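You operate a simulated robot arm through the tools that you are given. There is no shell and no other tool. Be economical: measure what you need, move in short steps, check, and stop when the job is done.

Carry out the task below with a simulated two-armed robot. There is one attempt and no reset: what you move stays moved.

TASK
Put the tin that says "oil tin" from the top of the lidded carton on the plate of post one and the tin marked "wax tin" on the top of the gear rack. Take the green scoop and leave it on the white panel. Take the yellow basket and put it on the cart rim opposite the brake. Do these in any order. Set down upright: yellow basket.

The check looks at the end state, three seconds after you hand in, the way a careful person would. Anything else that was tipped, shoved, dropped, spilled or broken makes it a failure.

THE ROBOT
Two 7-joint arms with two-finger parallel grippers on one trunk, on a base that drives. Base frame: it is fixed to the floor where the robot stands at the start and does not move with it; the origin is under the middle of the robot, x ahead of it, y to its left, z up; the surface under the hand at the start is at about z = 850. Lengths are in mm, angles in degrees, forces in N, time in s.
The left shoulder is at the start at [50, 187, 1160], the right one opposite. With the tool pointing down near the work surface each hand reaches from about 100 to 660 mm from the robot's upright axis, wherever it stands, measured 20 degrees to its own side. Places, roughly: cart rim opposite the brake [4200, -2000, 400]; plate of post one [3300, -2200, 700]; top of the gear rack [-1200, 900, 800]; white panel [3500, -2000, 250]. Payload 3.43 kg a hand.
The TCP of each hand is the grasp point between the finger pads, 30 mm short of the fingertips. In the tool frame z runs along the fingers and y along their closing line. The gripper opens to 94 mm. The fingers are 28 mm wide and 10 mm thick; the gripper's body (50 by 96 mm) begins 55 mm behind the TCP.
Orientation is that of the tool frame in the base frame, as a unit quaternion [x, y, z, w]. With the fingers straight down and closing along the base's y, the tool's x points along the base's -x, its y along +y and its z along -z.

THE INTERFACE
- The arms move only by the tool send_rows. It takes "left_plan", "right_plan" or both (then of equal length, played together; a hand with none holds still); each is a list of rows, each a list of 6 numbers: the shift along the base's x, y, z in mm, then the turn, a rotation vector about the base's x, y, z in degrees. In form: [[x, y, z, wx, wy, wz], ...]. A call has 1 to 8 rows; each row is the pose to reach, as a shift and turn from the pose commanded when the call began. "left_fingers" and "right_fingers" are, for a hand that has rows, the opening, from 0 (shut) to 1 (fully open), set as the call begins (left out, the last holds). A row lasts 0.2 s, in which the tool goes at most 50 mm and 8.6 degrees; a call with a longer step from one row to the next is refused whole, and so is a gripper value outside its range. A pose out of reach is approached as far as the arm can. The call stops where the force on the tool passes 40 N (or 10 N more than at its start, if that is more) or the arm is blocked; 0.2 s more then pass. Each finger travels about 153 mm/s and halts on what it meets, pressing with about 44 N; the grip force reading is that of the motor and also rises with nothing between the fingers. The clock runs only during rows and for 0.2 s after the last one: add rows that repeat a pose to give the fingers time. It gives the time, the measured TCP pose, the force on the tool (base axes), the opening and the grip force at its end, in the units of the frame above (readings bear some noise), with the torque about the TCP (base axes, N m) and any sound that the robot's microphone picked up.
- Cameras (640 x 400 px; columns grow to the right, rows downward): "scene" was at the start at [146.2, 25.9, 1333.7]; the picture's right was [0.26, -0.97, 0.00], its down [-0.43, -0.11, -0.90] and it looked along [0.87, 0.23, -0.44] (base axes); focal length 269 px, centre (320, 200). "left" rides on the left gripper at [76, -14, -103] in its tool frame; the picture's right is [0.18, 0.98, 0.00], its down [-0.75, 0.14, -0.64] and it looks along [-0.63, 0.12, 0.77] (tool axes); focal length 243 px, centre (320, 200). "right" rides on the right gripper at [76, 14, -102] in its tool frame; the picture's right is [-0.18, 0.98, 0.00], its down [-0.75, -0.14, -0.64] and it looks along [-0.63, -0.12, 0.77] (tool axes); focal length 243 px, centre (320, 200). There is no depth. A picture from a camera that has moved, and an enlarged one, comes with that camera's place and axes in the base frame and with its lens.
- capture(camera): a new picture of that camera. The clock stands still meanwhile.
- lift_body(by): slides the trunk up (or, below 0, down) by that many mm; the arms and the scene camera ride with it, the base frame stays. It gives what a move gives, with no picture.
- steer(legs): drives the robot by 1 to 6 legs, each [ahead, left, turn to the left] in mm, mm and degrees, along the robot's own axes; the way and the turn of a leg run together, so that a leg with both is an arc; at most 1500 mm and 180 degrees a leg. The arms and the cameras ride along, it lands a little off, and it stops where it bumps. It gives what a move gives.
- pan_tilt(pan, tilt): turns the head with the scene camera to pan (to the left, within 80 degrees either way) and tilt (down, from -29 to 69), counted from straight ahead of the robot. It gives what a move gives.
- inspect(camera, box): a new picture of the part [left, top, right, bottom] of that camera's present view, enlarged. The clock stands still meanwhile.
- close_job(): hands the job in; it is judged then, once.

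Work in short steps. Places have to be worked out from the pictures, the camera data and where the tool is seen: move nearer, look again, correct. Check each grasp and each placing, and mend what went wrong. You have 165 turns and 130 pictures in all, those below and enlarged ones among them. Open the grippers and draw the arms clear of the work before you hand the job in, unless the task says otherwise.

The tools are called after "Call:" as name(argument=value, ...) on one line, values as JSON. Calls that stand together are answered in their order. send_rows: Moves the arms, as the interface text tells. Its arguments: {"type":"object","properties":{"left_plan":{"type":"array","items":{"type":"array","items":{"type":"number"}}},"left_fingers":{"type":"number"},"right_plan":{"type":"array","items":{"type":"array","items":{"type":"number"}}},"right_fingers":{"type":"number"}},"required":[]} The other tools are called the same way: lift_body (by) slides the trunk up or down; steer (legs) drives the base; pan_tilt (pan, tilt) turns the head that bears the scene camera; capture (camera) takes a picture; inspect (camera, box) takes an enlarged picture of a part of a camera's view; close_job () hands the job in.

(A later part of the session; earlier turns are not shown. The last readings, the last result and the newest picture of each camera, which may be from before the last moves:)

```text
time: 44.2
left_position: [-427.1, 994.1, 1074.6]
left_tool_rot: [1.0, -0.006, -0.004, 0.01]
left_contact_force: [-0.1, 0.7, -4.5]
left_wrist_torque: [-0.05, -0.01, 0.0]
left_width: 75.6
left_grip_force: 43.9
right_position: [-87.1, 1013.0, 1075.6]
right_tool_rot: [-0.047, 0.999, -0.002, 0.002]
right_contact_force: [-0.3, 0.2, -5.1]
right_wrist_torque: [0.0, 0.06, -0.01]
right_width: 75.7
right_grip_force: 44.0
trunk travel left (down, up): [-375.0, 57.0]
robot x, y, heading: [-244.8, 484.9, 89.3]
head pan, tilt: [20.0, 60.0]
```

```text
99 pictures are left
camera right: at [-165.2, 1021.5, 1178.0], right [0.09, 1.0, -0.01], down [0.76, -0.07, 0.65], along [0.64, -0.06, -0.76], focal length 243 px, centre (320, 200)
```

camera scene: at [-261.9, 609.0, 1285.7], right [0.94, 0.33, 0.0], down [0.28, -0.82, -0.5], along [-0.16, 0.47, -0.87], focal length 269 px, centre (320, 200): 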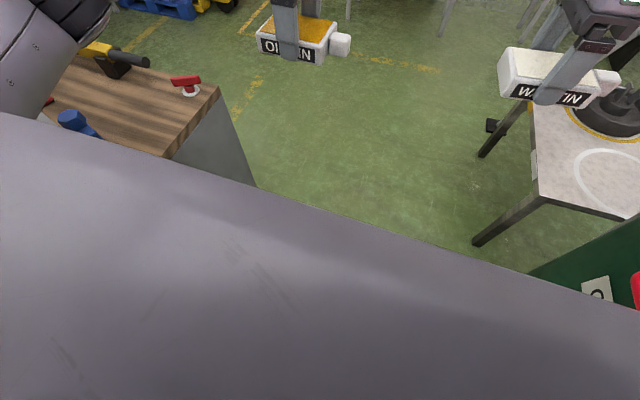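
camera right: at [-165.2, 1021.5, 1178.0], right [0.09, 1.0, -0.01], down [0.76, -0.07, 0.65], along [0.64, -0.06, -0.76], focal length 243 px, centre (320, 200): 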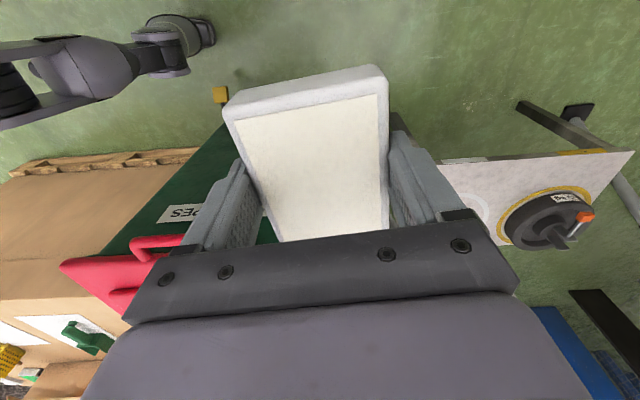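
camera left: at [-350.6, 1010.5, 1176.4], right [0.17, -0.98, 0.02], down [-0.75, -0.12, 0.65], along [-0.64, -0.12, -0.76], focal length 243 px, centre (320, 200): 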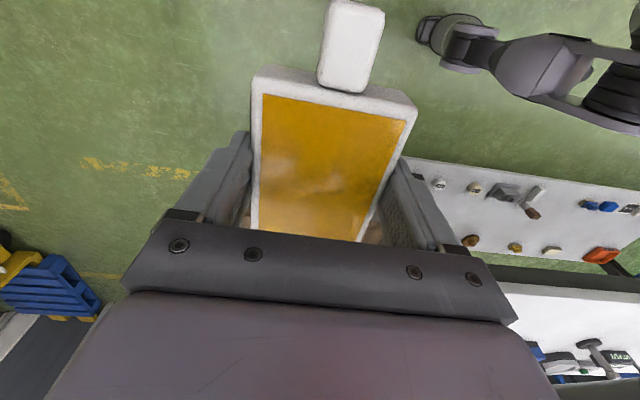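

Nothing on the floor ahead. I check the right elbow/arm's surroundings at arm height.

Call:
pan_tilt(pan=-50, tilt=20)

Call:
capture(camera="scene")

Call:
pan_tilt(pan=35, tilt=35)

Call:
capture(camera="scene")

```text
time: 45.6
left_position: [-426.8, 995.2, 1074.6]
left_tool_rot: [1.0, -0.006, -0.004, 0.009]
left_contact_force: [-0.6, -1.0, -5.2]
left_wrist_torque: [-0.01, -0.01, 0.01]
left_width: 75.7
left_grip_force: 44.1
right_position: [-87.8, 1012.7, 1076.3]
right_tool_rot: [-0.047, 0.999, -0.004, 0.002]
right_contact_force: [0.3, 0.3, -5.1]
right_wrist_torque: [-0.01, 0.03, 0.02]
right_width: 75.5
right_grip_force: 44.4
trunk travel left (down, up): [-375.0, 57.0]
robot x, y, heading: [-237.7, 484.0, 88.9]
head pan, tilt: [-50.0, 20.0]
```

```text
98 pictures are left
camera scene: at [-167.8, 604.9, 1343.8], right [0.63, -0.78, 0.0], down [-0.27, -0.22, -0.94], along [0.73, 0.59, -0.34], focal length 269 px, centre (320, 200)
```

scene: 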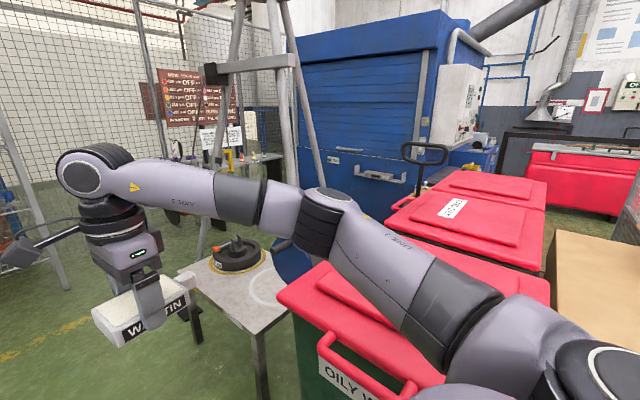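

```text
time: 47.2
left_position: [-426.2, 995.1, 1074.9]
left_tool_rot: [1.0, -0.007, -0.004, 0.01]
left_contact_force: [-0.2, 0.4, -4.8]
left_wrist_torque: [0.0, -0.05, -0.05]
left_width: 75.7
left_grip_force: 44.1
right_position: [-87.4, 1013.9, 1075.9]
right_tool_rot: [-0.047, 0.999, -0.003, 0.002]
right_contact_force: [-0.5, 0.0, -5.1]
right_wrist_torque: [-0.01, 0.05, 0.0]
right_width: 76.0
right_grip_force: 44.1
trunk travel left (down, up): [-375.0, 57.0]
robot x, y, heading: [-239.5, 483.3, 89.2]
head pan, tilt: [35.0, 35.0]
```

```text
97 pictures are left
camera scene: at [-289.2, 618.9, 1320.0], right [0.83, 0.56, 0.0], down [0.32, -0.48, -0.82], along [-0.46, 0.68, -0.57], focal length 269 px, centre (320, 200)
```

scene: 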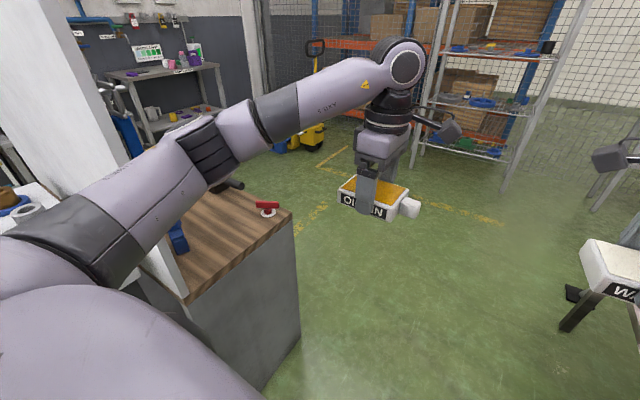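

A tripod pole appears right behind the right elbow – triangulated near (218,904,1165), i.e. at the elbow. So the right elbow likely touched it. I zoom in there.

Call:
steer(legs=[[-80, 0, 0], [0, 60, 0]])

Call:
pan_tilt(pan=-50, tilt=20)

Call:
capture(camera="scene")

```text
time: 49.0
left_position: [-490.1, 914.6, 1074.5]
left_tool_rot: [1.0, -0.007, -0.004, 0.009]
left_contact_force: [-0.1, -0.1, -4.9]
left_wrist_torque: [0.0, -0.01, 0.01]
left_width: 75.7
left_grip_force: 44.3
right_position: [-149.8, 933.6, 1076.2]
right_tool_rot: [-0.047, 0.999, -0.004, 0.003]
right_contact_force: [-0.4, -0.4, -4.9]
right_wrist_torque: [0.03, 0.06, 0.02]
right_width: 75.7
right_grip_force: 44.5
trunk travel left (down, up): [-375.0, 57.0]
robot x, y, heading: [-301.1, 402.5, 89.3]
head pan, tilt: [35.0, 35.0]
```

```text
time: 50.6
left_position: [-488.5, 914.8, 1074.4]
left_tool_rot: [1.0, -0.006, -0.004, 0.009]
left_contact_force: [-0.3, -0.1, -4.5]
left_wrist_torque: [0.0, -0.03, 0.0]
left_width: 75.7
left_grip_force: 44.1
right_position: [-150.6, 932.7, 1075.9]
right_tool_rot: [-0.047, 0.999, -0.003, 0.002]
right_contact_force: [0.4, -0.1, -5.0]
right_wrist_torque: [0.01, 0.01, -0.01]
right_width: 75.6
right_grip_force: 43.6
trunk travel left (down, up): [-375.0, 57.0]
robot x, y, heading: [-301.1, 404.0, 89.1]
head pan, tilt: [-50.0, 20.0]
```

```text
96 pictures are left
camera scene: at [-230.0, 525.0, 1343.8], right [0.63, -0.78, 0.0], down [-0.27, -0.22, -0.94], along [0.73, 0.59, -0.34], focal length 269 px, centre (320, 200)
```

scene: 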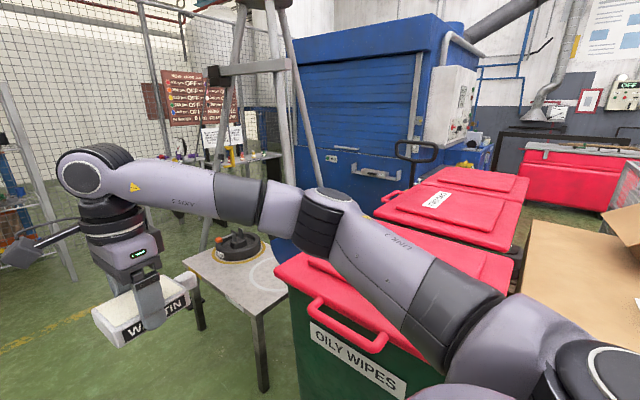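

The pole is far away, so not that. I retry ahead at x≈-300 with elbows tucked to learn which side is touching.

Call:
steer(legs=[[200, 0, 0]])

```text
time: 52.2
left_position: [-494.0, 1113.0, 1074.5]
left_tool_rot: [1.0, 0.0, -0.004, 0.01]
left_contact_force: [-0.3, -0.7, -5.6]
left_wrist_torque: [-0.02, -0.02, 0.01]
left_width: 75.6
left_grip_force: 43.6
right_position: [-154.1, 1134.8, 1074.5]
right_tool_rot: [-0.052, 0.999, -0.004, 0.002]
right_contact_force: [-0.5, -0.4, -5.1]
right_wrist_torque: [-0.03, 0.07, 0.0]
right_width: 75.7
right_grip_force: 44.5
trunk travel left (down, up): [-375.0, 57.0]
robot x, y, heading: [-299.7, 602.4, 89.7]
head pan, tilt: [-50.0, 20.0]
```

Passed. So the right side touches at x≥-240; I stay at x≈-305 and continue to y≈1100, then look left.

Call:
steer(legs=[[480, 0, 0]])

Call:
pan_tilt(pan=70, tilt=30)

Call:
capture(camera="scene")

```text
time: 55.1
left_position: [-496.3, 1602.3, 1074.3]
left_tool_rot: [1.0, 0.002, -0.004, 0.011]
left_contact_force: [0.9, -0.6, -5.4]
left_wrist_torque: [0.01, -0.02, -0.02]
left_width: 75.8
left_grip_force: 44.3
right_position: [-157.4, 1628.2, 1076.3]
right_tool_rot: [-0.056, 0.998, -0.003, 0.002]
right_contact_force: [-0.5, 0.8, -4.7]
right_wrist_torque: [0.0, 0.02, 0.01]
right_width: 75.6
right_grip_force: 43.7
trunk travel left (down, up): [-375.0, 57.0]
robot x, y, heading: [-302.6, 1092.6, 90.3]
head pan, tilt: [-50.0, 20.0]
```

```text
time: 57.1
left_position: [-496.2, 1602.8, 1074.4]
left_tool_rot: [1.0, 0.003, -0.004, 0.009]
left_contact_force: [-0.3, -1.1, -4.7]
left_wrist_torque: [0.0, 0.02, -0.01]
left_width: 75.5
left_grip_force: 43.5
right_position: [-156.9, 1627.4, 1075.6]
right_tool_rot: [-0.055, 0.998, -0.004, 0.003]
right_contact_force: [0.2, 0.3, -4.0]
right_wrist_torque: [0.03, 0.07, -0.03]
right_width: 75.6
right_grip_force: 43.9
trunk travel left (down, up): [-375.0, 57.0]
robot x, y, heading: [-297.5, 1095.4, 90.6]
head pan, tilt: [70.0, 30.0]
```

```text
95 pictures are left
camera scene: at [-386.2, 1188.1, 1327.8], right [0.34, 0.94, 0.0], down [0.47, -0.17, -0.87], along [-0.81, 0.29, -0.5], focal length 269 px, centre (320, 200)
```

scene: 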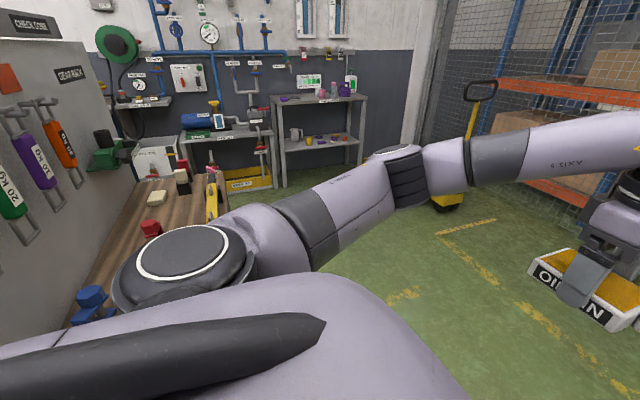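

The "GEAR RACK" label seems to be on the north side of the board. I zoom in.

Call:
inspect(camera="scene", box=[0, 0, 280, 340])

```text
1.18 times, centred on (140, 170) of scene
camera zoom: at [-386.2, 1188.1, 1327.8], right [0.34, 0.94, 0.0], down [0.47, -0.17, -0.87], along [-0.81, 0.29, -0.5], focal length 316 px, centre (532, 235)
```

zoom: 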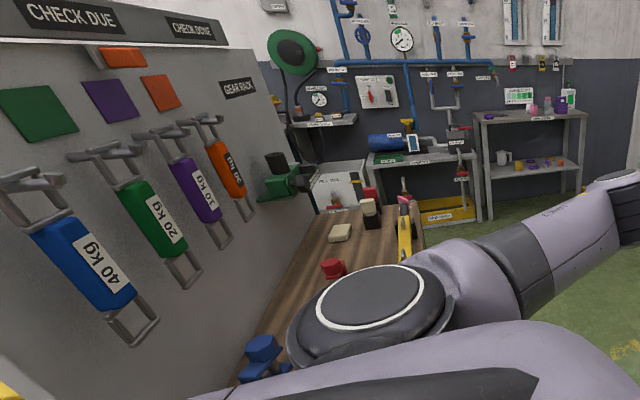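

The wooden top of the GEAR RACK cabinet (y≈780–1120) is the target. I'll approach from the north: go ahead, turn to face -y, then view the top.

Call:
steer(legs=[[470, 0, 0], [0, 0, 90], [0, 0, 90], [0, -450, 0]])

Call:
pan_tilt(pan=-5, tilt=40)

Call:
capture(camera="scene")

```text
time: 71.6
left_position: [-537.6, 1058.6, 1074.1]
left_tool_rot: [-0.01, 1.0, 0.01, 0.004]
left_contact_force: [0.6, 0.2, -4.7]
left_wrist_torque: [-0.01, -0.04, -0.02]
left_width: 75.4
left_grip_force: 44.4
right_position: [-875.9, 1030.4, 1075.4]
right_tool_rot: [0.998, 0.063, -0.002, -0.003]
right_contact_force: [-0.5, -0.2, -4.6]
right_wrist_torque: [0.02, -0.05, -0.02]
right_width: 75.3
right_grip_force: 44.2
trunk travel left (down, up): [-375.0, 57.0]
robot x, y, heading: [-739.8, 1563.1, -88.9]
head pan, tilt: [70.0, 30.0]
```

```text
time: 73.1
left_position: [-535.7, 1058.7, 1074.3]
left_tool_rot: [-0.009, 1.0, 0.01, 0.005]
left_contact_force: [-0.1, 1.3, -5.8]
left_wrist_torque: [0.02, 0.0, -0.03]
left_width: 75.9
left_grip_force: 44.2
right_position: [-875.6, 1031.1, 1075.7]
right_tool_rot: [0.998, 0.063, -0.003, -0.004]
right_contact_force: [-0.4, 0.6, -4.9]
right_wrist_torque: [-0.02, -0.06, -0.01]
right_width: 75.5
right_grip_force: 44.1
trunk travel left (down, up): [-375.0, 57.0]
robot x, y, heading: [-740.1, 1563.5, -89.0]
head pan, tilt: [-5.0, 40.0]
```

```text
93 pictures are left
camera scene: at [-745.4, 1421.8, 1312.4], right [-1.0, 0.07, 0.0], down [0.04, 0.64, -0.77], along [-0.05, -0.76, -0.64], focal length 269 px, centre (320, 200)
```

scene: 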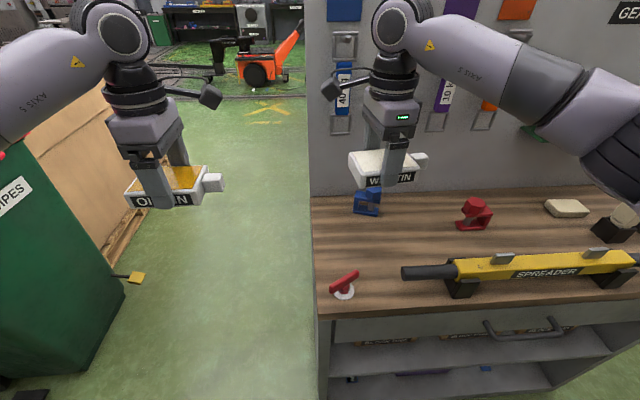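

Clear spot on the wood near (-1020,965), free of clamps and the spreader. I strafe right 130 and then move the right hand above it.

Call:
steer(legs=[[0, -130, 0]])

Call:
capture(camera="right")

```text
time: 74.9
left_position: [-666.3, 1057.1, 1074.3]
left_tool_rot: [-0.009, 1.0, 0.011, 0.004]
left_contact_force: [-0.4, -0.3, -5.7]
left_wrist_torque: [-0.02, 0.0, -0.03]
left_width: 75.6
left_grip_force: 44.4
right_position: [-1004.4, 1028.4, 1075.8]
right_tool_rot: [0.998, 0.063, -0.002, -0.003]
right_contact_force: [-0.3, -0.3, -4.5]
right_wrist_torque: [0.02, -0.06, 0.01]
right_width: 75.6
right_grip_force: 44.3
trunk travel left (down, up): [-375.0, 57.0]
robot x, y, heading: [-867.1, 1562.6, -89.2]
head pan, tilt: [-5.0, 40.0]
```

```text
92 pictures are left
camera right: at [-927.4, 1024.0, 1177.8], right [-0.06, -1.0, -0.01], down [-0.76, 0.04, 0.65], along [-0.64, 0.04, -0.76], focal length 243 px, centre (320, 200)
```

right: 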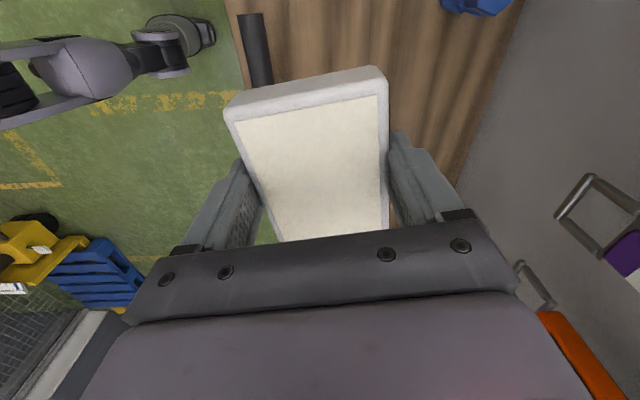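

Move above the spot and descend to ~15 mm above the wood (tin bottom is 35 mm below the TCP).

Call:
send_rows(right_plan=[[-8, -34, 0, 0, 0, 0], [-16, -66, -10, 0, 0, 0], [-16, -66, -55, 0, 0, 0], [-16, -66, -100, 0, 0, 0], [-16, -66, -145, 0, 0, 0], [-16, -66, -180, 0, 0, 0], [-16, -66, -205, 0, 0, 0], [-16, -66, -215, 0, 0, 0]])

Call:
capture(camera="scene")

```text
time: 76.7
left_position: [-665.6, 1056.7, 1074.5]
left_tool_rot: [-0.01, 1.0, 0.011, 0.005]
left_contact_force: [0.1, -0.3, -4.4]
left_wrist_torque: [-0.01, 0.0, -0.02]
left_width: 75.8
left_grip_force: 44.2
right_position: [-1021.1, 964.1, 860.7]
right_tool_rot: [0.998, 0.063, -0.002, -0.004]
right_contact_force: [0.6, 0.4, -5.3]
right_wrist_torque: [-0.01, -0.05, 0.01]
right_width: 75.8
right_grip_force: 43.7
trunk travel left (down, up): [-375.0, 57.0]
robot x, y, heading: [-870.1, 1560.3, -89.2]
head pan, tilt: [-5.0, 40.0]
```

```text
91 pictures are left
camera scene: at [-874.7, 1419.6, 1312.4], right [-1.0, 0.07, 0.0], down [0.05, 0.64, -0.77], along [-0.05, -0.76, -0.64], focal length 269 px, centre (320, 200)
```

scene: 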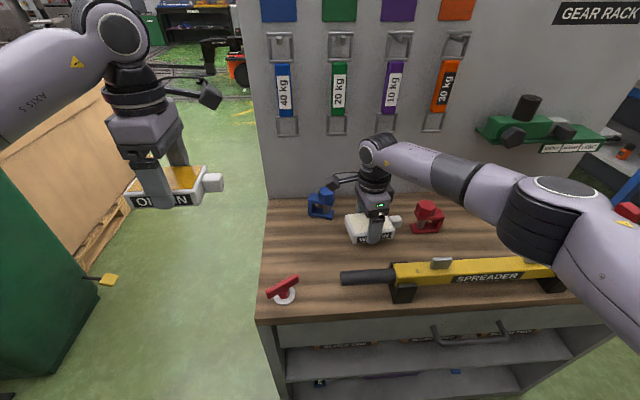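

Tin hovers clear; I shift it 10 mm away from the red clamp and lower in small steps until contact.

Call:
send_rows(right_plan=[[10, 0, -8, 0, 0, 0], [10, 0, -14, 0, 0, 0], [10, 0, -19, 0, 0, 0], [10, 0, -22, 0, 0, 0], [10, 0, -25, 0, 0, 0]])

```text
time: 77.9
left_position: [-666.4, 1057.1, 1074.9]
left_tool_rot: [-0.01, 1.0, 0.01, 0.005]
left_contact_force: [-0.1, -0.5, -5.7]
left_wrist_torque: [0.0, 0.0, -0.01]
left_width: 75.6
left_grip_force: 43.5
right_position: [-1011.4, 963.3, 835.0]
right_tool_rot: [0.998, 0.064, -0.002, -0.004]
right_contact_force: [0.2, 0.1, -4.9]
right_wrist_torque: [0.02, -0.05, 0.03]
right_width: 75.5
right_grip_force: 44.1
trunk travel left (down, up): [-375.0, 57.0]
robot x, y, heading: [-867.0, 1562.4, -88.9]
head pan, tilt: [-5.0, 40.0]
```

No contact yet at 835; continue in 3 mm steps.

Call:
send_rows(right_plan=[[0, 0, -3, 0, 0, 0], [0, 0, -6, 0, 0, 0], [0, 0, -9, 0, 0, 0], [0, 0, -12, 0, 0, 0], [0, 0, -15, 0, 0, 0]])

Call:
inspect(camera="scene", box=[300, 150, 460, 260])

```text
time: 79.1
left_position: [-666.6, 1056.9, 1074.9]
left_tool_rot: [-0.009, 1.0, 0.011, 0.004]
left_contact_force: [-0.9, -0.3, -4.3]
left_wrist_torque: [-0.01, 0.0, -0.01]
left_width: 75.8
left_grip_force: 44.3
right_position: [-1013.1, 961.7, 820.9]
right_tool_rot: [0.998, 0.064, -0.002, -0.005]
right_contact_force: [-0.4, -0.4, -5.4]
right_wrist_torque: [0.02, -0.04, 0.01]
right_width: 75.6
right_grip_force: 44.9
trunk travel left (down, up): [-375.0, 57.0]
robot x, y, heading: [-865.1, 1560.3, -89.1]
head pan, tilt: [-5.0, 40.0]
```

```text
3.64 times, centred on (380, 205) of scene
camera zoom: at [-874.7, 1419.6, 1312.4], right [-1.0, 0.07, 0.0], down [0.05, 0.64, -0.77], along [-0.05, -0.76, -0.64], focal length 977 px, centre (102, 182)
```

zoom: 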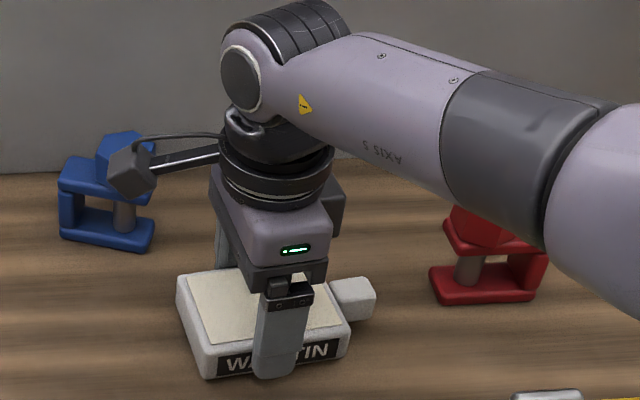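

Still above the wood; continue down, up to 40 mm, in small steps.

Call:
send_rows(right_plan=[[0, 0, -5, 0, 0, 0], [0, 0, -10, 0, 0, 0], [0, 0, -14, 0, 0, 0], [0, 0, -18, 0, 0, 0], [0, 0, -21, 0, 0, 0], [0, 0, -24, 0, 0, 0], [0, 0, -27, 0, 0, 0], [0, 0, -30, 0, 0, 0]])

```text
time: 80.0
left_position: [-666.8, 1058.8, 1074.3]
left_tool_rot: [-0.01, 1.0, 0.011, 0.005]
left_contact_force: [0.2, 0.4, -3.9]
left_wrist_torque: [-0.03, 0.0, 0.02]
left_width: 75.5
left_grip_force: 44.0
right_position: [-1012.9, 958.3, 815.3]
right_tool_rot: [0.998, 0.061, -0.003, 0.002]
right_contact_force: [-1.6, 1.4, 17.2]
right_wrist_torque: [0.88, 0.26, -0.01]
right_width: 76.0
right_grip_force: 44.2
trunk travel left (down, up): [-375.0, 57.0]
robot x, y, heading: [-868.0, 1560.6, -89.4]
head pan, tilt: [-5.0, 40.0]
stopped in row 4 (right hand): the force on the tool passed its limit at 45 N (the readings are from after the stop); the commanded pose is now the measured one
```

Contact with the wood at TCP ≈815. Open the fingers, then lift straight up.

Call:
send_rows(right_plan=[[0, 0, 1, 0, 0, 0], [0, 0, 1, 0, 0, 0], [0, 0, 1, 0, 0, 0]], right_fingers=1)

Call:
send_rows(right_plan=[[0, 0, 20, 0, 0, 0], [0, 0, 60, 0, 0, 0], [0, 0, 100, 0, 0, 0], [0, 0, 145, 0, 0, 0], [0, 0, 190, 0, 0, 0], [0, 0, 230, 0, 0, 0], [0, 30, 260, 0, 0, 0]])

Call:
capture(camera="scene")

```text
time: 80.8
left_position: [-666.3, 1056.8, 1074.7]
left_tool_rot: [-0.01, 1.0, 0.01, 0.004]
left_contact_force: [-0.6, 0.6, -4.8]
left_wrist_torque: [0.01, 0.05, -0.02]
left_width: 75.5
left_grip_force: 44.0
right_position: [-1012.7, 959.5, 811.1]
right_tool_rot: [0.998, 0.061, -0.004, -0.001]
right_contact_force: [-0.7, -0.1, -0.2]
right_wrist_torque: [0.05, -0.02, 0.01]
right_width: 94.0
right_grip_force: 0.1
trunk travel left (down, up): [-375.0, 57.0]
robot x, y, heading: [-871.9, 1560.7, -89.2]
head pan, tilt: [-5.0, 40.0]
```

```text
time: 82.4
left_position: [-666.2, 1057.6, 1075.6]
left_tool_rot: [-0.009, 1.0, 0.011, 0.004]
left_contact_force: [-0.3, -0.7, -4.0]
left_wrist_torque: [-0.05, 0.01, -0.01]
left_width: 75.5
left_grip_force: 44.0
right_position: [-1013.8, 989.9, 1072.7]
right_tool_rot: [0.998, 0.062, -0.003, 0.0]
right_contact_force: [0.3, 0.5, 0.0]
right_wrist_torque: [0.0, 0.02, 0.01]
right_width: 93.8
right_grip_force: 0.1
trunk travel left (down, up): [-375.0, 57.0]
robot x, y, heading: [-869.5, 1560.3, -89.1]
head pan, tilt: [-5.0, 40.0]
```

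```text
89 pictures are left
camera scene: at [-875.2, 1420.9, 1312.6], right [-1.0, 0.07, 0.0], down [0.05, 0.64, -0.77], along [-0.05, -0.76, -0.64], focal length 269 px, centre (320, 200)
```

scene: 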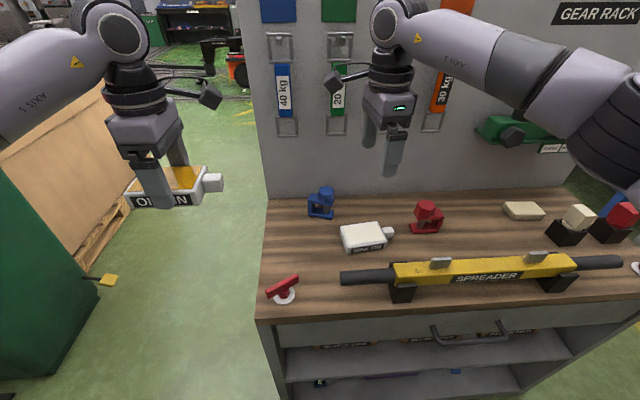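

Wax tin is set flat on the gear rack top. Now back through the corridor at x≈-315 heading south, then turn toward the carton.

Call:
steer(legs=[[0, 550, 0], [0, 0, -0.9], [800, 0, 0], [760, 0, 0], [0, 0, 90]])

Call:
pan_tilt(pan=-10, tilt=25)

Call:
capture(camera="scene")

```text
time: 99.4
left_position: [160.1, 201.4, 1075.9]
left_tool_rot: [0.707, -0.707, -0.01, 0.004]
left_contact_force: [0.2, 0.0, -4.8]
left_wrist_torque: [-0.02, -0.03, -0.02]
left_width: 75.8
left_grip_force: 44.3
right_position: [221.7, -146.4, 1072.1]
right_tool_rot: [0.669, 0.744, -0.002, 0.002]
right_contact_force: [-0.2, -0.2, -0.2]
right_wrist_torque: [-0.02, 0.02, 0.01]
right_width: 94.1
right_grip_force: 0.1
trunk travel left (down, up): [-375.0, 57.0]
robot x, y, heading: [-347.3, 3.7, -0.1]
head pan, tilt: [-5.0, 40.0]
```

```text
time: 100.2
left_position: [160.2, 201.5, 1073.5]
left_tool_rot: [0.707, -0.707, -0.011, 0.004]
left_contact_force: [0.5, 0.0, -4.8]
left_wrist_torque: [0.01, 0.0, -0.02]
left_width: 75.8
left_grip_force: 43.7
right_position: [222.9, -146.4, 1072.5]
right_tool_rot: [0.669, 0.743, -0.003, 0.001]
right_contact_force: [-0.8, -0.3, 0.3]
right_wrist_torque: [0.01, 0.01, 0.0]
right_width: 93.9
right_grip_force: 0.1
trunk travel left (down, up): [-375.0, 57.0]
robot x, y, heading: [-347.4, 4.9, -0.0]
head pan, tilt: [-10.0, 25.0]
```

```text
88 pictures are left
camera scene: at [-198.8, -6.5, 1335.7], right [-0.17, -0.98, 0.0], down [-0.42, 0.07, -0.91], along [0.89, -0.16, -0.42], focal length 269 px, centre (320, 200)
```

scene: 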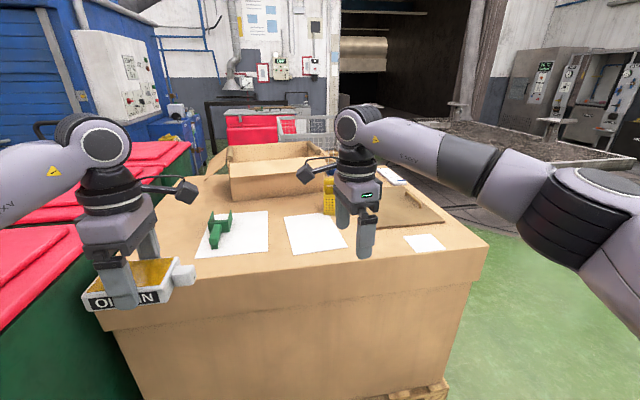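

Next I pick the basket with the right hand. Drive to about (55,-70) and look closely at the basket.

Call:
steer(legs=[[0, -75, 0], [400, 0, 0]])

Call:
pan_tilt(pan=-12, tilt=40)

Call:
capture(camera="scene")

Call:
capture(camera="right")

```text
time: 103.7
left_position: [570.5, 120.6, 1075.4]
left_tool_rot: [-0.706, 0.708, 0.01, -0.005]
left_contact_force: [-0.3, -0.5, -4.3]
left_wrist_torque: [-0.01, 0.02, 0.0]
left_width: 75.6
left_grip_force: 43.7
right_position: [630.9, -226.6, 1071.8]
right_tool_rot: [0.67, 0.743, -0.002, 0.001]
right_contact_force: [-0.5, 0.1, -0.3]
right_wrist_torque: [-0.02, 0.03, -0.02]
right_width: 94.0
right_grip_force: 0.1
trunk travel left (down, up): [-375.0, 57.0]
robot x, y, heading: [64.1, -70.3, -0.3]
head pan, tilt: [-10.0, 25.0]
```

```text
time: 104.5
left_position: [571.3, 120.5, 1075.6]
left_tool_rot: [-0.707, 0.708, 0.011, -0.004]
left_contact_force: [0.5, 0.0, -4.8]
left_wrist_torque: [0.0, 0.0, 0.03]
left_width: 75.8
left_grip_force: 44.0
right_position: [631.5, -226.5, 1073.1]
right_tool_rot: [0.67, 0.742, -0.003, 0.001]
right_contact_force: [-0.2, -0.5, 0.4]
right_wrist_torque: [0.03, 0.02, 0.01]
right_width: 94.1
right_grip_force: 0.0
trunk travel left (down, up): [-375.0, 57.0]
robot x, y, heading: [64.5, -71.3, -0.1]
head pan, tilt: [-12.0, 40.0]
```

```text
87 pictures are left
camera scene: at [203.8, -87.2, 1312.6], right [-0.21, -0.98, 0.0], down [-0.63, 0.14, -0.77], along [0.75, -0.16, -0.64], focal length 269 px, centre (320, 200)
```

scene: 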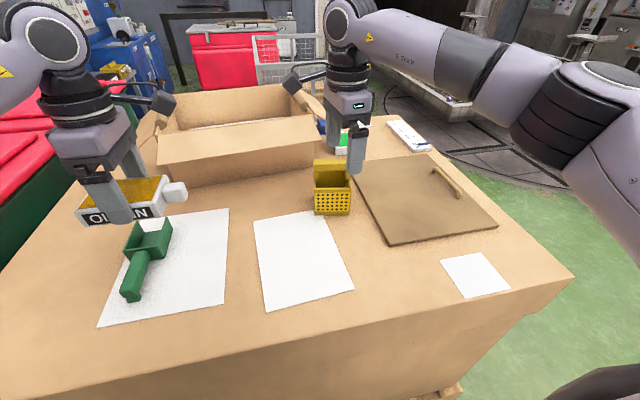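

```text
86 pictures are left
camera right: at [637.9, -148.2, 1175.1], right [1.0, -0.08, 0.0], down [-0.06, -0.76, 0.65], along [-0.05, -0.64, -0.76], focal length 243 px, centre (320, 200)
```

right: 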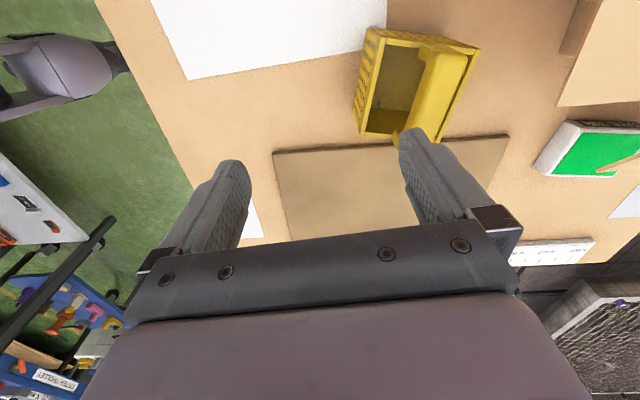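

Call:
inspect(camera="right", box=[320, 10, 500, 150])

Call:
inspect(camera="scene", box=[280, 130, 400, 230])

```text
2.86 times, centred on (410, 80) of right
camera zoom: at [637.9, -148.2, 1175.1], right [1.0, -0.08, 0.0], down [-0.06, -0.76, 0.65], along [-0.05, -0.64, -0.76], focal length 693 px, centre (63, 543)
```

zoom: 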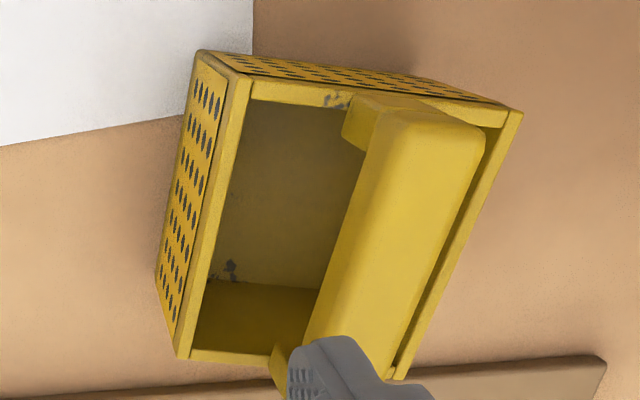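

```text
4.00 times, centred on (340, 180) of scene
camera zoom: at [203.8, -87.2, 1312.6], right [-0.21, -0.98, 0.0], down [-0.63, 0.14, -0.77], along [0.75, -0.16, -0.64], focal length 1075 px, centre (240, 280)
```

zoom: 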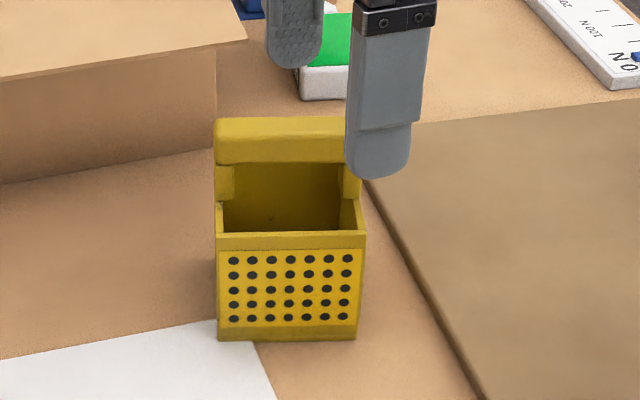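

The basket has a thick bar handle across its back, centre ≈(735,-229,~945), yawed about -10°. I move the right hand above it with the closing line across the bar.

Call:
send_rows(right_plan=[[35, -1, 0, 0, 0, -8], [70, -2, 0, 0, 0, -15], [103, -2, -10, 0, 0, -15.5], [103, -2, -30, 0, 0, -15.5], [103, -2, -30, 0, 0, -15.5]])

Call:
capture(camera="right")

Call:
inspect(camera="scene", box=[260, 60, 420, 240])

```text
time: 105.7
left_position: [570.2, 121.3, 1074.3]
left_tool_rot: [-0.706, 0.708, 0.009, -0.004]
left_contact_force: [-0.9, 0.5, -4.0]
left_wrist_torque: [0.0, 0.03, -0.01]
left_width: 75.6
left_grip_force: 44.1
right_position: [689.7, -240.9, 1034.5]
right_tool_rot: [0.763, 0.646, -0.002, 0.002]
right_contact_force: [0.2, 0.0, 0.4]
right_wrist_torque: [0.02, -0.02, 0.04]
right_width: 93.9
right_grip_force: 0.0
right hand out of reach, approached as far as the arm can: row 2, 3, 4, 5
trunk travel left (down, up): [-375.0, 57.0]
robot x, y, heading: [59.9, -70.8, -0.0]
head pan, tilt: [-12.0, 40.0]
```

```text
83 pictures are left
camera right: at [715.2, -166.1, 1137.3], right [0.94, -0.34, 0.0], down [-0.26, -0.72, 0.65], along [-0.22, -0.61, -0.76], focal length 243 px, centre (320, 200)
```

right: 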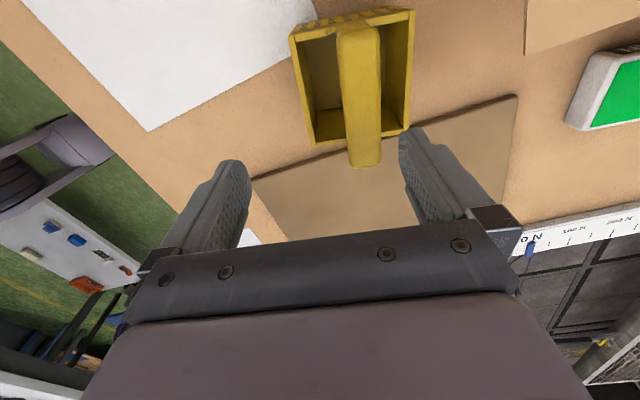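

```text
2.22 times, centred on (340, 150) of scene
camera zoom: at [203.7, -87.3, 1312.5], right [-0.21, -0.98, 0.0], down [-0.63, 0.14, -0.77], along [0.75, -0.16, -0.64], focal length 597 px, centre (276, 311)
```

zoom: 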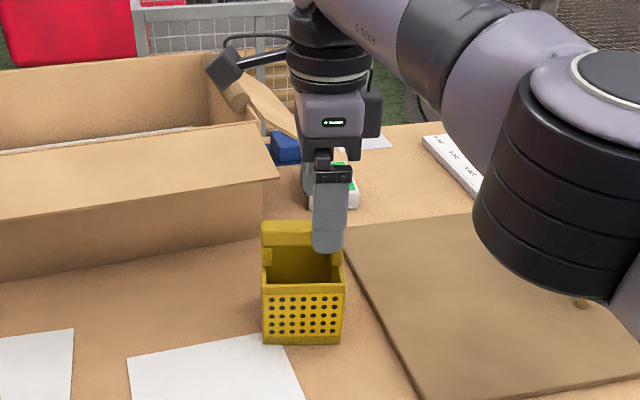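

Reach ended at radius 650, so I drive 50 mm ahead, then correct to handle centre ≈(724,-236).

Call:
steer(legs=[[50, 0, 0]])

Call:
capture(camera="right")

```text
time: 106.5
left_position: [585.2, 121.6, 1074.5]
left_tool_rot: [-0.706, 0.708, 0.01, -0.003]
left_contact_force: [0.5, -0.3, -5.4]
left_wrist_torque: [-0.01, -0.02, -0.01]
left_width: 75.4
left_grip_force: 44.1
right_position: [703.9, -241.3, 1036.7]
right_tool_rot: [0.764, 0.645, -0.001, 0.002]
right_contact_force: [-0.6, 0.0, 0.8]
right_wrist_torque: [-0.02, -0.05, 0.01]
right_width: 94.1
right_grip_force: 0.0
trunk travel left (down, up): [-375.0, 57.0]
robot x, y, heading: [78.0, -73.8, -0.5]
head pan, tilt: [-12.0, 40.0]
stopped in leg 1: the robot was blocked; the commanded pose is now the measured one
```

```text
81 pictures are left
camera right: at [729.7, -166.4, 1138.5], right [0.94, -0.35, 0.0], down [-0.27, -0.72, 0.65], along [-0.22, -0.61, -0.76], focal length 243 px, centre (320, 200)
```

right: 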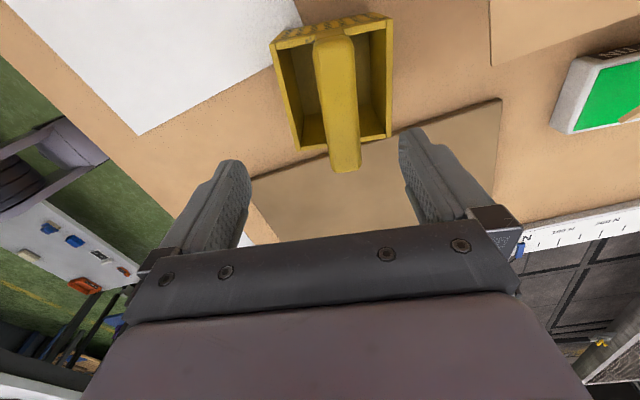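

The base touched the pallet at x=78 so I stop there; the remaining ~18 mm may come as the hand lowers. Move to (722,-235) and z≈1010.

Call:
send_rows(right_plan=[[0, 3, -15, 0, 0, 0], [9, 6, -25, 0, 0, 0.5], [18, 6, -25, 0, 0, 0.5], [18, 6, -25, 0, 0, 0.5]])

Call:
capture(camera="right")

Call:
inspect(camera="scene", box=[260, 80, 420, 240])

```text
time: 107.5
left_position: [586.6, 121.4, 1073.2]
left_tool_rot: [0.707, -0.707, -0.01, 0.004]
left_contact_force: [-0.1, 0.4, -4.6]
left_wrist_torque: [-0.01, -0.02, 0.0]
left_width: 75.7
left_grip_force: 43.6
right_position: [706.5, -236.4, 1011.0]
right_tool_rot: [0.761, 0.649, -0.002, 0.002]
right_contact_force: [0.8, -0.4, -0.6]
right_wrist_torque: [0.0, 0.01, -0.01]
right_width: 93.9
right_grip_force: 0.1
right hand out of reach, approached as far as the arm can: row 2, 3, 4
trunk travel left (down, up): [-375.0, 57.0]
robot x, y, heading: [78.8, -75.5, -0.1]
head pan, tilt: [-12.0, 40.0]
```

```text
80 pictures are left
camera right: at [731.7, -162.0, 1113.1], right [0.94, -0.34, 0.0], down [-0.26, -0.72, 0.65], along [-0.22, -0.61, -0.76], focal length 243 px, centre (320, 200)
```

right: 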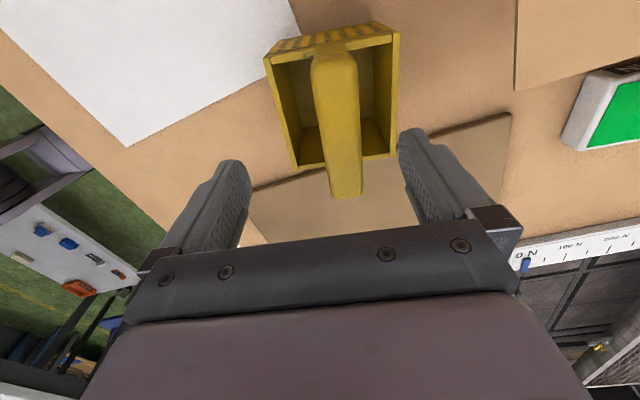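

```text
2.50 times, centred on (340, 160) of scene
camera zoom: at [218.8, -87.3, 1312.5], right [-0.21, -0.98, 0.0], down [-0.63, 0.14, -0.77], along [0.75, -0.16, -0.64], focal length 672 px, centre (270, 300)
```

zoom: 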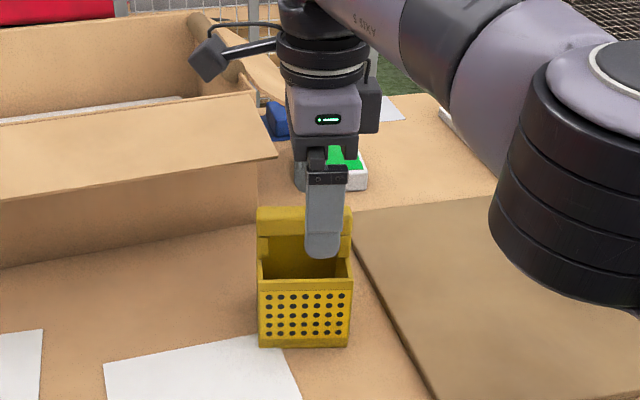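

Handle centre judged ≈(723,-223,972), rim z≈932. I shift +12 in y and go down so that the fingertips stay just above the rim (TCP ≈968).

Call:
send_rows(right_plan=[[0, 12, 0, 0, 0, 0], [0, 12, -20, 0, 0, 0], [0, 12, -43, 0, 0, 0], [0, 12, -43, 0, 0, 0]])

Call:
capture(camera="right")

Call:
inspect(camera="scene", box=[280, 110, 400, 230])

```text
time: 108.5
left_position: [585.7, 120.6, 1075.2]
left_tool_rot: [-0.707, 0.708, 0.009, -0.003]
left_contact_force: [0.1, -0.6, -4.9]
left_wrist_torque: [-0.01, -0.02, -0.01]
left_width: 75.8
left_grip_force: 44.2
right_position: [705.0, -225.7, 968.2]
right_tool_rot: [0.761, 0.648, -0.001, 0.003]
right_contact_force: [-0.4, 0.2, -0.9]
right_wrist_torque: [-0.03, -0.02, 0.01]
right_width: 93.9
right_grip_force: 0.2
trunk travel left (down, up): [-375.0, 57.0]
robot x, y, heading: [79.4, -69.1, -0.4]
head pan, tilt: [-12.0, 40.0]
```

```text
78 pictures are left
camera right: at [730.8, -150.9, 1070.3], right [0.94, -0.34, 0.0], down [-0.26, -0.72, 0.65], along [-0.22, -0.61, -0.76], focal length 243 px, centre (320, 200)
```

right: 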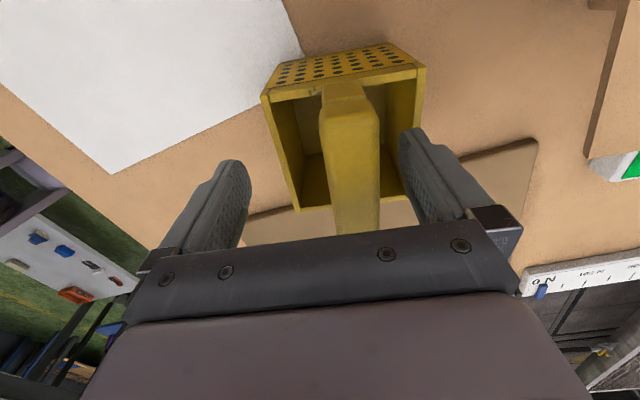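

```text
3.33 times, centred on (340, 170) of scene
camera zoom: at [218.7, -87.3, 1312.5], right [-0.21, -0.98, 0.0], down [-0.63, 0.14, -0.77], along [0.75, -0.16, -0.64], focal length 896 px, centre (253, 300)
```

zoom: 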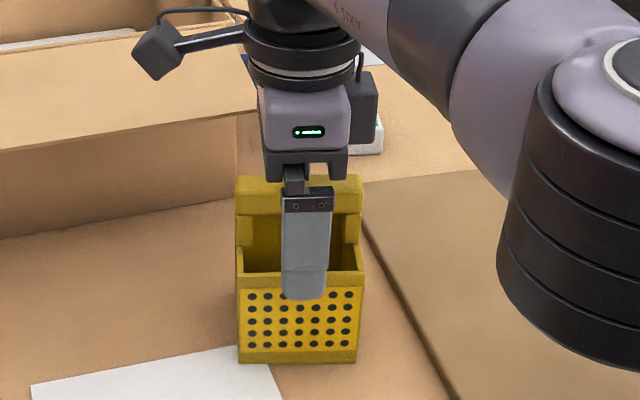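

Handle lies between the fingers, tips just above the rim. I raise 3 mm and close.

Call:
send_rows(right_plan=[[0, 0, 3, 0, 0, 0], [0, 0, 3, 0, 0, 0]])

Call:
send_rows(right_plan=[[0, 0, 0, 0, 0, 0], [0, 0, 0, 0, 0, 0], [0, 0, 0, 0, 0, 0], [0, 0, 0, 0, 0, 0]], right_fingers=0)

Call:
capture(camera="right")

Call:
inspect(camera="scene", box=[280, 110, 400, 230])

```text
time: 109.1
left_position: [584.8, 121.6, 1074.7]
left_tool_rot: [-0.706, 0.708, 0.009, -0.003]
left_contact_force: [0.0, 0.0, -5.9]
left_wrist_torque: [-0.01, 0.02, -0.02]
left_width: 75.6
left_grip_force: 44.0
right_position: [706.2, -223.5, 970.5]
right_tool_rot: [0.762, 0.648, -0.001, 0.002]
right_contact_force: [-1.0, -0.2, -0.5]
right_wrist_torque: [-0.01, -0.01, 0.01]
right_width: 93.7
right_grip_force: 0.1
trunk travel left (down, up): [-375.0, 57.0]
robot x, y, heading: [77.9, -70.7, -0.5]
head pan, tilt: [-12.0, 40.0]
```

```text
time: 110.1
left_position: [585.3, 121.2, 1075.4]
left_tool_rot: [-0.706, 0.708, 0.01, -0.003]
left_contact_force: [0.5, -0.2, -4.7]
left_wrist_torque: [-0.02, 0.03, -0.02]
left_width: 75.7
left_grip_force: 43.7
right_position: [705.7, -224.8, 970.6]
right_tool_rot: [0.761, 0.649, -0.002, 0.001]
right_contact_force: [-0.9, -0.3, 0.2]
right_wrist_torque: [0.02, 0.01, -0.04]
right_width: 28.3
right_grip_force: 44.1
trunk travel left (down, up): [-375.0, 57.0]
robot x, y, heading: [77.7, -71.6, -0.5]
head pan, tilt: [-12.0, 40.0]
```

```text
76 pictures are left
camera right: at [730.9, -150.0, 1072.5], right [0.94, -0.34, 0.0], down [-0.26, -0.72, 0.65], along [-0.22, -0.61, -0.76], focal length 243 px, centre (320, 200)
```

right: 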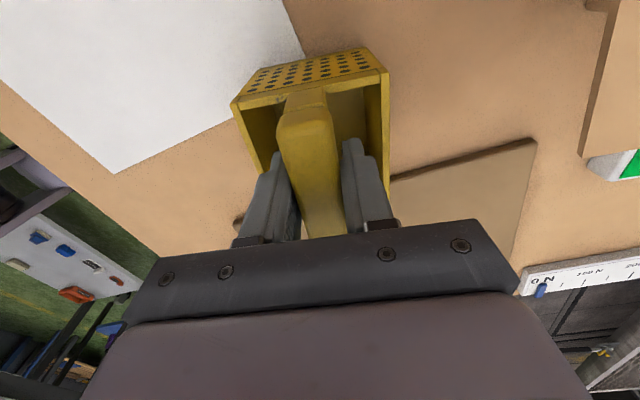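

```text
3.33 times, centred on (340, 170) of scene
camera zoom: at [219.0, -87.4, 1312.4], right [-0.21, -0.98, 0.0], down [-0.63, 0.14, -0.77], along [0.75, -0.16, -0.64], focal length 896 px, centre (253, 300)
```

zoom: 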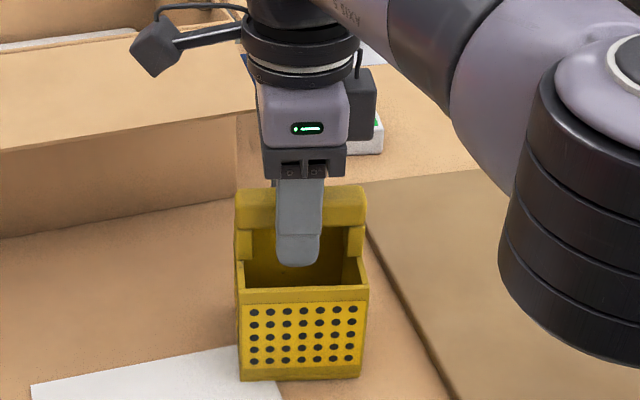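

Handle gripped (28 mm), basket upright and centred. Lift it and check.

Call:
send_rows(right_plan=[[0, 0, 20, 0, 0, 0], [-10, 0, 50, 0, 0, 0], [-25, 0, 85, 0, 0, 0], [-50, 0, 115, 0, 0, 0], [-80, 0, 130, 0, 0, 0], [-110, 0, 135, 0, 0, 0], [-140, 0, 135, 0, 0, 0]])

Call:
capture(camera="scene")

```text
time: 111.7
left_position: [587.1, 120.9, 1075.5]
left_tool_rot: [-0.707, 0.707, 0.009, -0.003]
left_contact_force: [-0.7, 0.2, -5.0]
left_wrist_torque: [0.02, 0.03, -0.01]
left_width: 75.9
left_grip_force: 43.9
right_position: [686.1, -211.7, 1105.2]
right_tool_rot: [0.761, 0.649, -0.003, 0.001]
right_contact_force: [-0.1, 0.3, -3.2]
right_wrist_torque: [0.0, -0.01, 0.01]
right_width: 28.3
right_grip_force: 44.3
right hand out of reach, approached as far as the arm can: row 2, 3, 4, 5, 6, 7
trunk travel left (down, up): [-375.0, 57.0]
robot x, y, heading: [75.6, -71.4, -0.2]
head pan, tilt: [-12.0, 40.0]
```

```text
74 pictures are left
camera scene: at [219.2, -87.5, 1312.4], right [-0.21, -0.98, 0.0], down [-0.63, 0.14, -0.77], along [0.75, -0.16, -0.64], focal length 269 px, centre (320, 200)
```

scene: 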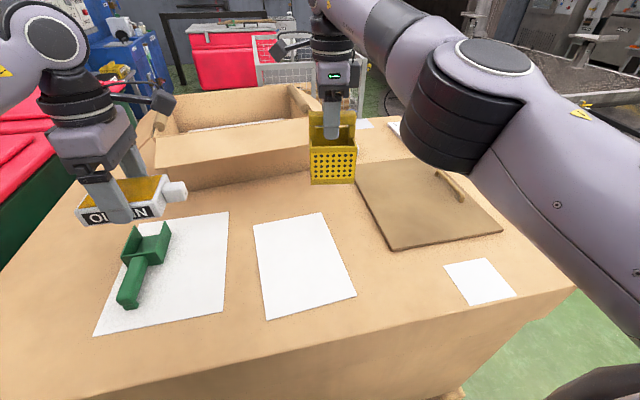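

The hand lagged the commanded pull-back (a joint limit, perhaps from the yaw). I turn the yaw back +20° while retracting in smaller steps.

Call:
send_rows(right_plan=[[0, 0, 0, 0, 0, 8], [0, 0, 0, 0, 0, 16], [0, 0, 0, 0, 0, 24], [0, 0, 0, 0, 0, 30]])

```text
time: 112.7
left_position: [586.0, 120.7, 1075.3]
left_tool_rot: [-0.706, 0.708, 0.01, -0.003]
left_contact_force: [-0.6, 0.2, -4.6]
left_wrist_torque: [0.01, -0.04, -0.01]
left_width: 75.4
left_grip_force: 43.7
right_position: [685.2, -210.5, 1109.4]
right_tool_rot: [0.566, 0.825, -0.001, 0.001]
right_contact_force: [0.1, 0.5, -2.8]
right_wrist_torque: [0.03, -0.01, 0.01]
right_width: 28.1
right_grip_force: 43.7
trunk travel left (down, up): [-375.0, 57.0]
robot x, y, heading: [79.0, -71.9, -0.2]
head pan, tilt: [-12.0, 40.0]
```

Now retract again in steps.

Call:
send_rows(right_plan=[[-40, -10, 0, 0, 0, 0], [-80, -20, 0, 0, 0, 0], [-120, -30, 0, 0, 0, 0], [-160, -40, 0, 0, 0, 0], [-190, -50, 0, 0, 0, 0]], left_plan=[[-30, 10, 0, 0, 0, 0], [-60, 20, 0, 0, 0, 0], [-90, 30, 0, 0, 0, 0], [-120, 40, 0, 0, 0, 0], [-140, 50, 0, 0, 0, 0]])

Call:
capture(camera="right")

```text
time: 113.9
left_position: [445.6, 170.2, 1079.0]
left_tool_rot: [-0.707, 0.707, 0.009, -0.003]
left_contact_force: [-0.2, -0.5, -4.9]
left_wrist_torque: [-0.01, -0.01, 0.0]
left_width: 75.7
left_grip_force: 44.2
right_position: [678.4, -219.5, 1140.1]
right_tool_rot: [0.567, 0.824, -0.002, 0.001]
right_contact_force: [0.4, -0.1, -3.1]
right_wrist_torque: [-0.01, 0.01, -0.01]
right_width: 27.9
right_grip_force: 43.5
right hand out of reach, approached as far as the arm can: row 1, 2, 3, 4, 5
trunk travel left (down, up): [-375.0, 57.0]
robot x, y, heading: [76.8, -73.2, -0.5]
head pan, tilt: [-12.0, 40.0]
```

```text
73 pictures are left
camera right: at [663.9, -141.7, 1242.3], right [0.98, 0.18, 0.0], down [0.14, -0.75, 0.65], along [0.12, -0.63, -0.76], focal length 243 px, centre (320, 200)
```

right: 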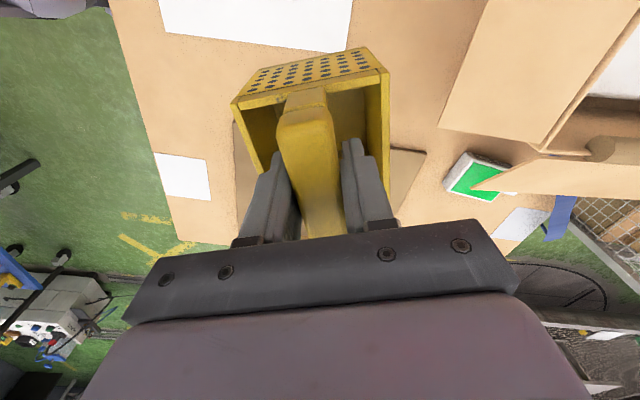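

The arm seems stuck near full extension. Lowering by ~110 mm (basket bottom stays above the carton) should give it slack; then retract.

Call:
send_rows(right_plan=[[0, 0, -30, 0, 0, 0], [0, 0, -60, 0, 0, 0], [-5, 0, -90, 0, 0, 0], [-15, 0, -110, 0, 0, 0], [-40, 0, -110, 0, 0, 0], [-70, 0, -110, 0, 0, 0], [-100, 0, -110, 0, 0, 0]])

```text
time: 115.5
left_position: [446.3, 170.3, 1078.4]
left_tool_rot: [-0.706, 0.708, 0.011, -0.004]
left_contact_force: [0.3, -0.5, -4.8]
left_wrist_torque: [0.0, 0.01, -0.02]
left_width: 75.5
left_grip_force: 43.9
right_position: [699.5, -217.3, 1038.9]
right_tool_rot: [0.567, 0.824, -0.001, 0.001]
right_contact_force: [-0.8, 0.5, -3.0]
right_wrist_torque: [0.0, -0.04, -0.01]
right_width: 28.1
right_grip_force: 44.4
right hand out of reach, approached as far as the arm can: row 1, 2, 3, 4, 5, 6, 7
trunk travel left (down, up): [-375.0, 57.0]
robot x, y, heading: [76.0, -67.7, -0.2]
head pan, tilt: [-12.0, 40.0]
```

Still sliding on the extended sphere. I try a sideways/back diagonal move with a small tool tilt to break the straight-arm pose.

Call:
send_rows(right_plan=[[-10, -30, 10, 0, -5, 0], [-30, -60, 10, 0, -10, 0], [-50, -90, 10, 0, -14, 0], [-80, -120, 10, 0, -14, 0], [-110, -150, 10, 0, -14, 0], [-140, -180, 10, 0, -14, 0]])

Call:
capture(camera="scene")

```text
time: 116.9
left_position: [446.4, 168.8, 1079.1]
left_tool_rot: [-0.707, 0.707, 0.01, -0.003]
left_contact_force: [-0.1, 0.3, -4.7]
left_wrist_torque: [0.01, 0.02, -0.01]
left_width: 75.8
left_grip_force: 44.4
right_position: [749.4, -347.6, 1078.7]
right_tool_rot: [0.563, 0.817, 0.068, 0.101]
right_contact_force: [-0.1, -1.0, -3.3]
right_wrist_torque: [-0.01, 0.02, -0.01]
right_width: 28.1
right_grip_force: 43.4
right hand out of reach, approached as far as the arm can: row 1, 2, 3, 4, 5, 6
trunk travel left (down, up): [-375.0, 57.0]
robot x, y, heading: [77.7, -71.9, -0.4]
head pan, tilt: [-12.0, 40.0]
```

```text
72 pictures are left
camera scene: at [219.1, -87.3, 1312.4], right [-0.21, -0.98, 0.0], down [-0.63, 0.14, -0.77], along [0.75, -0.16, -0.64], focal length 269 px, centre (320, 200)
```

scene: 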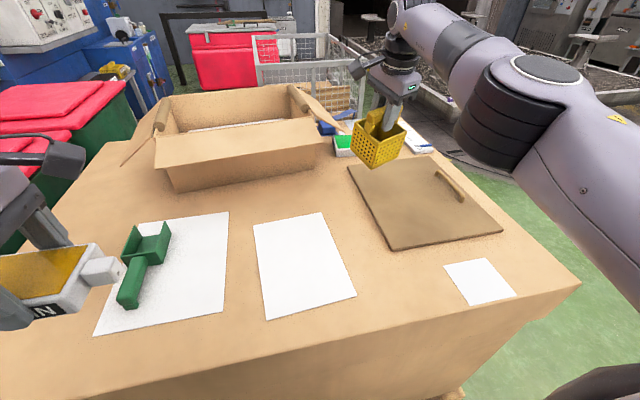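

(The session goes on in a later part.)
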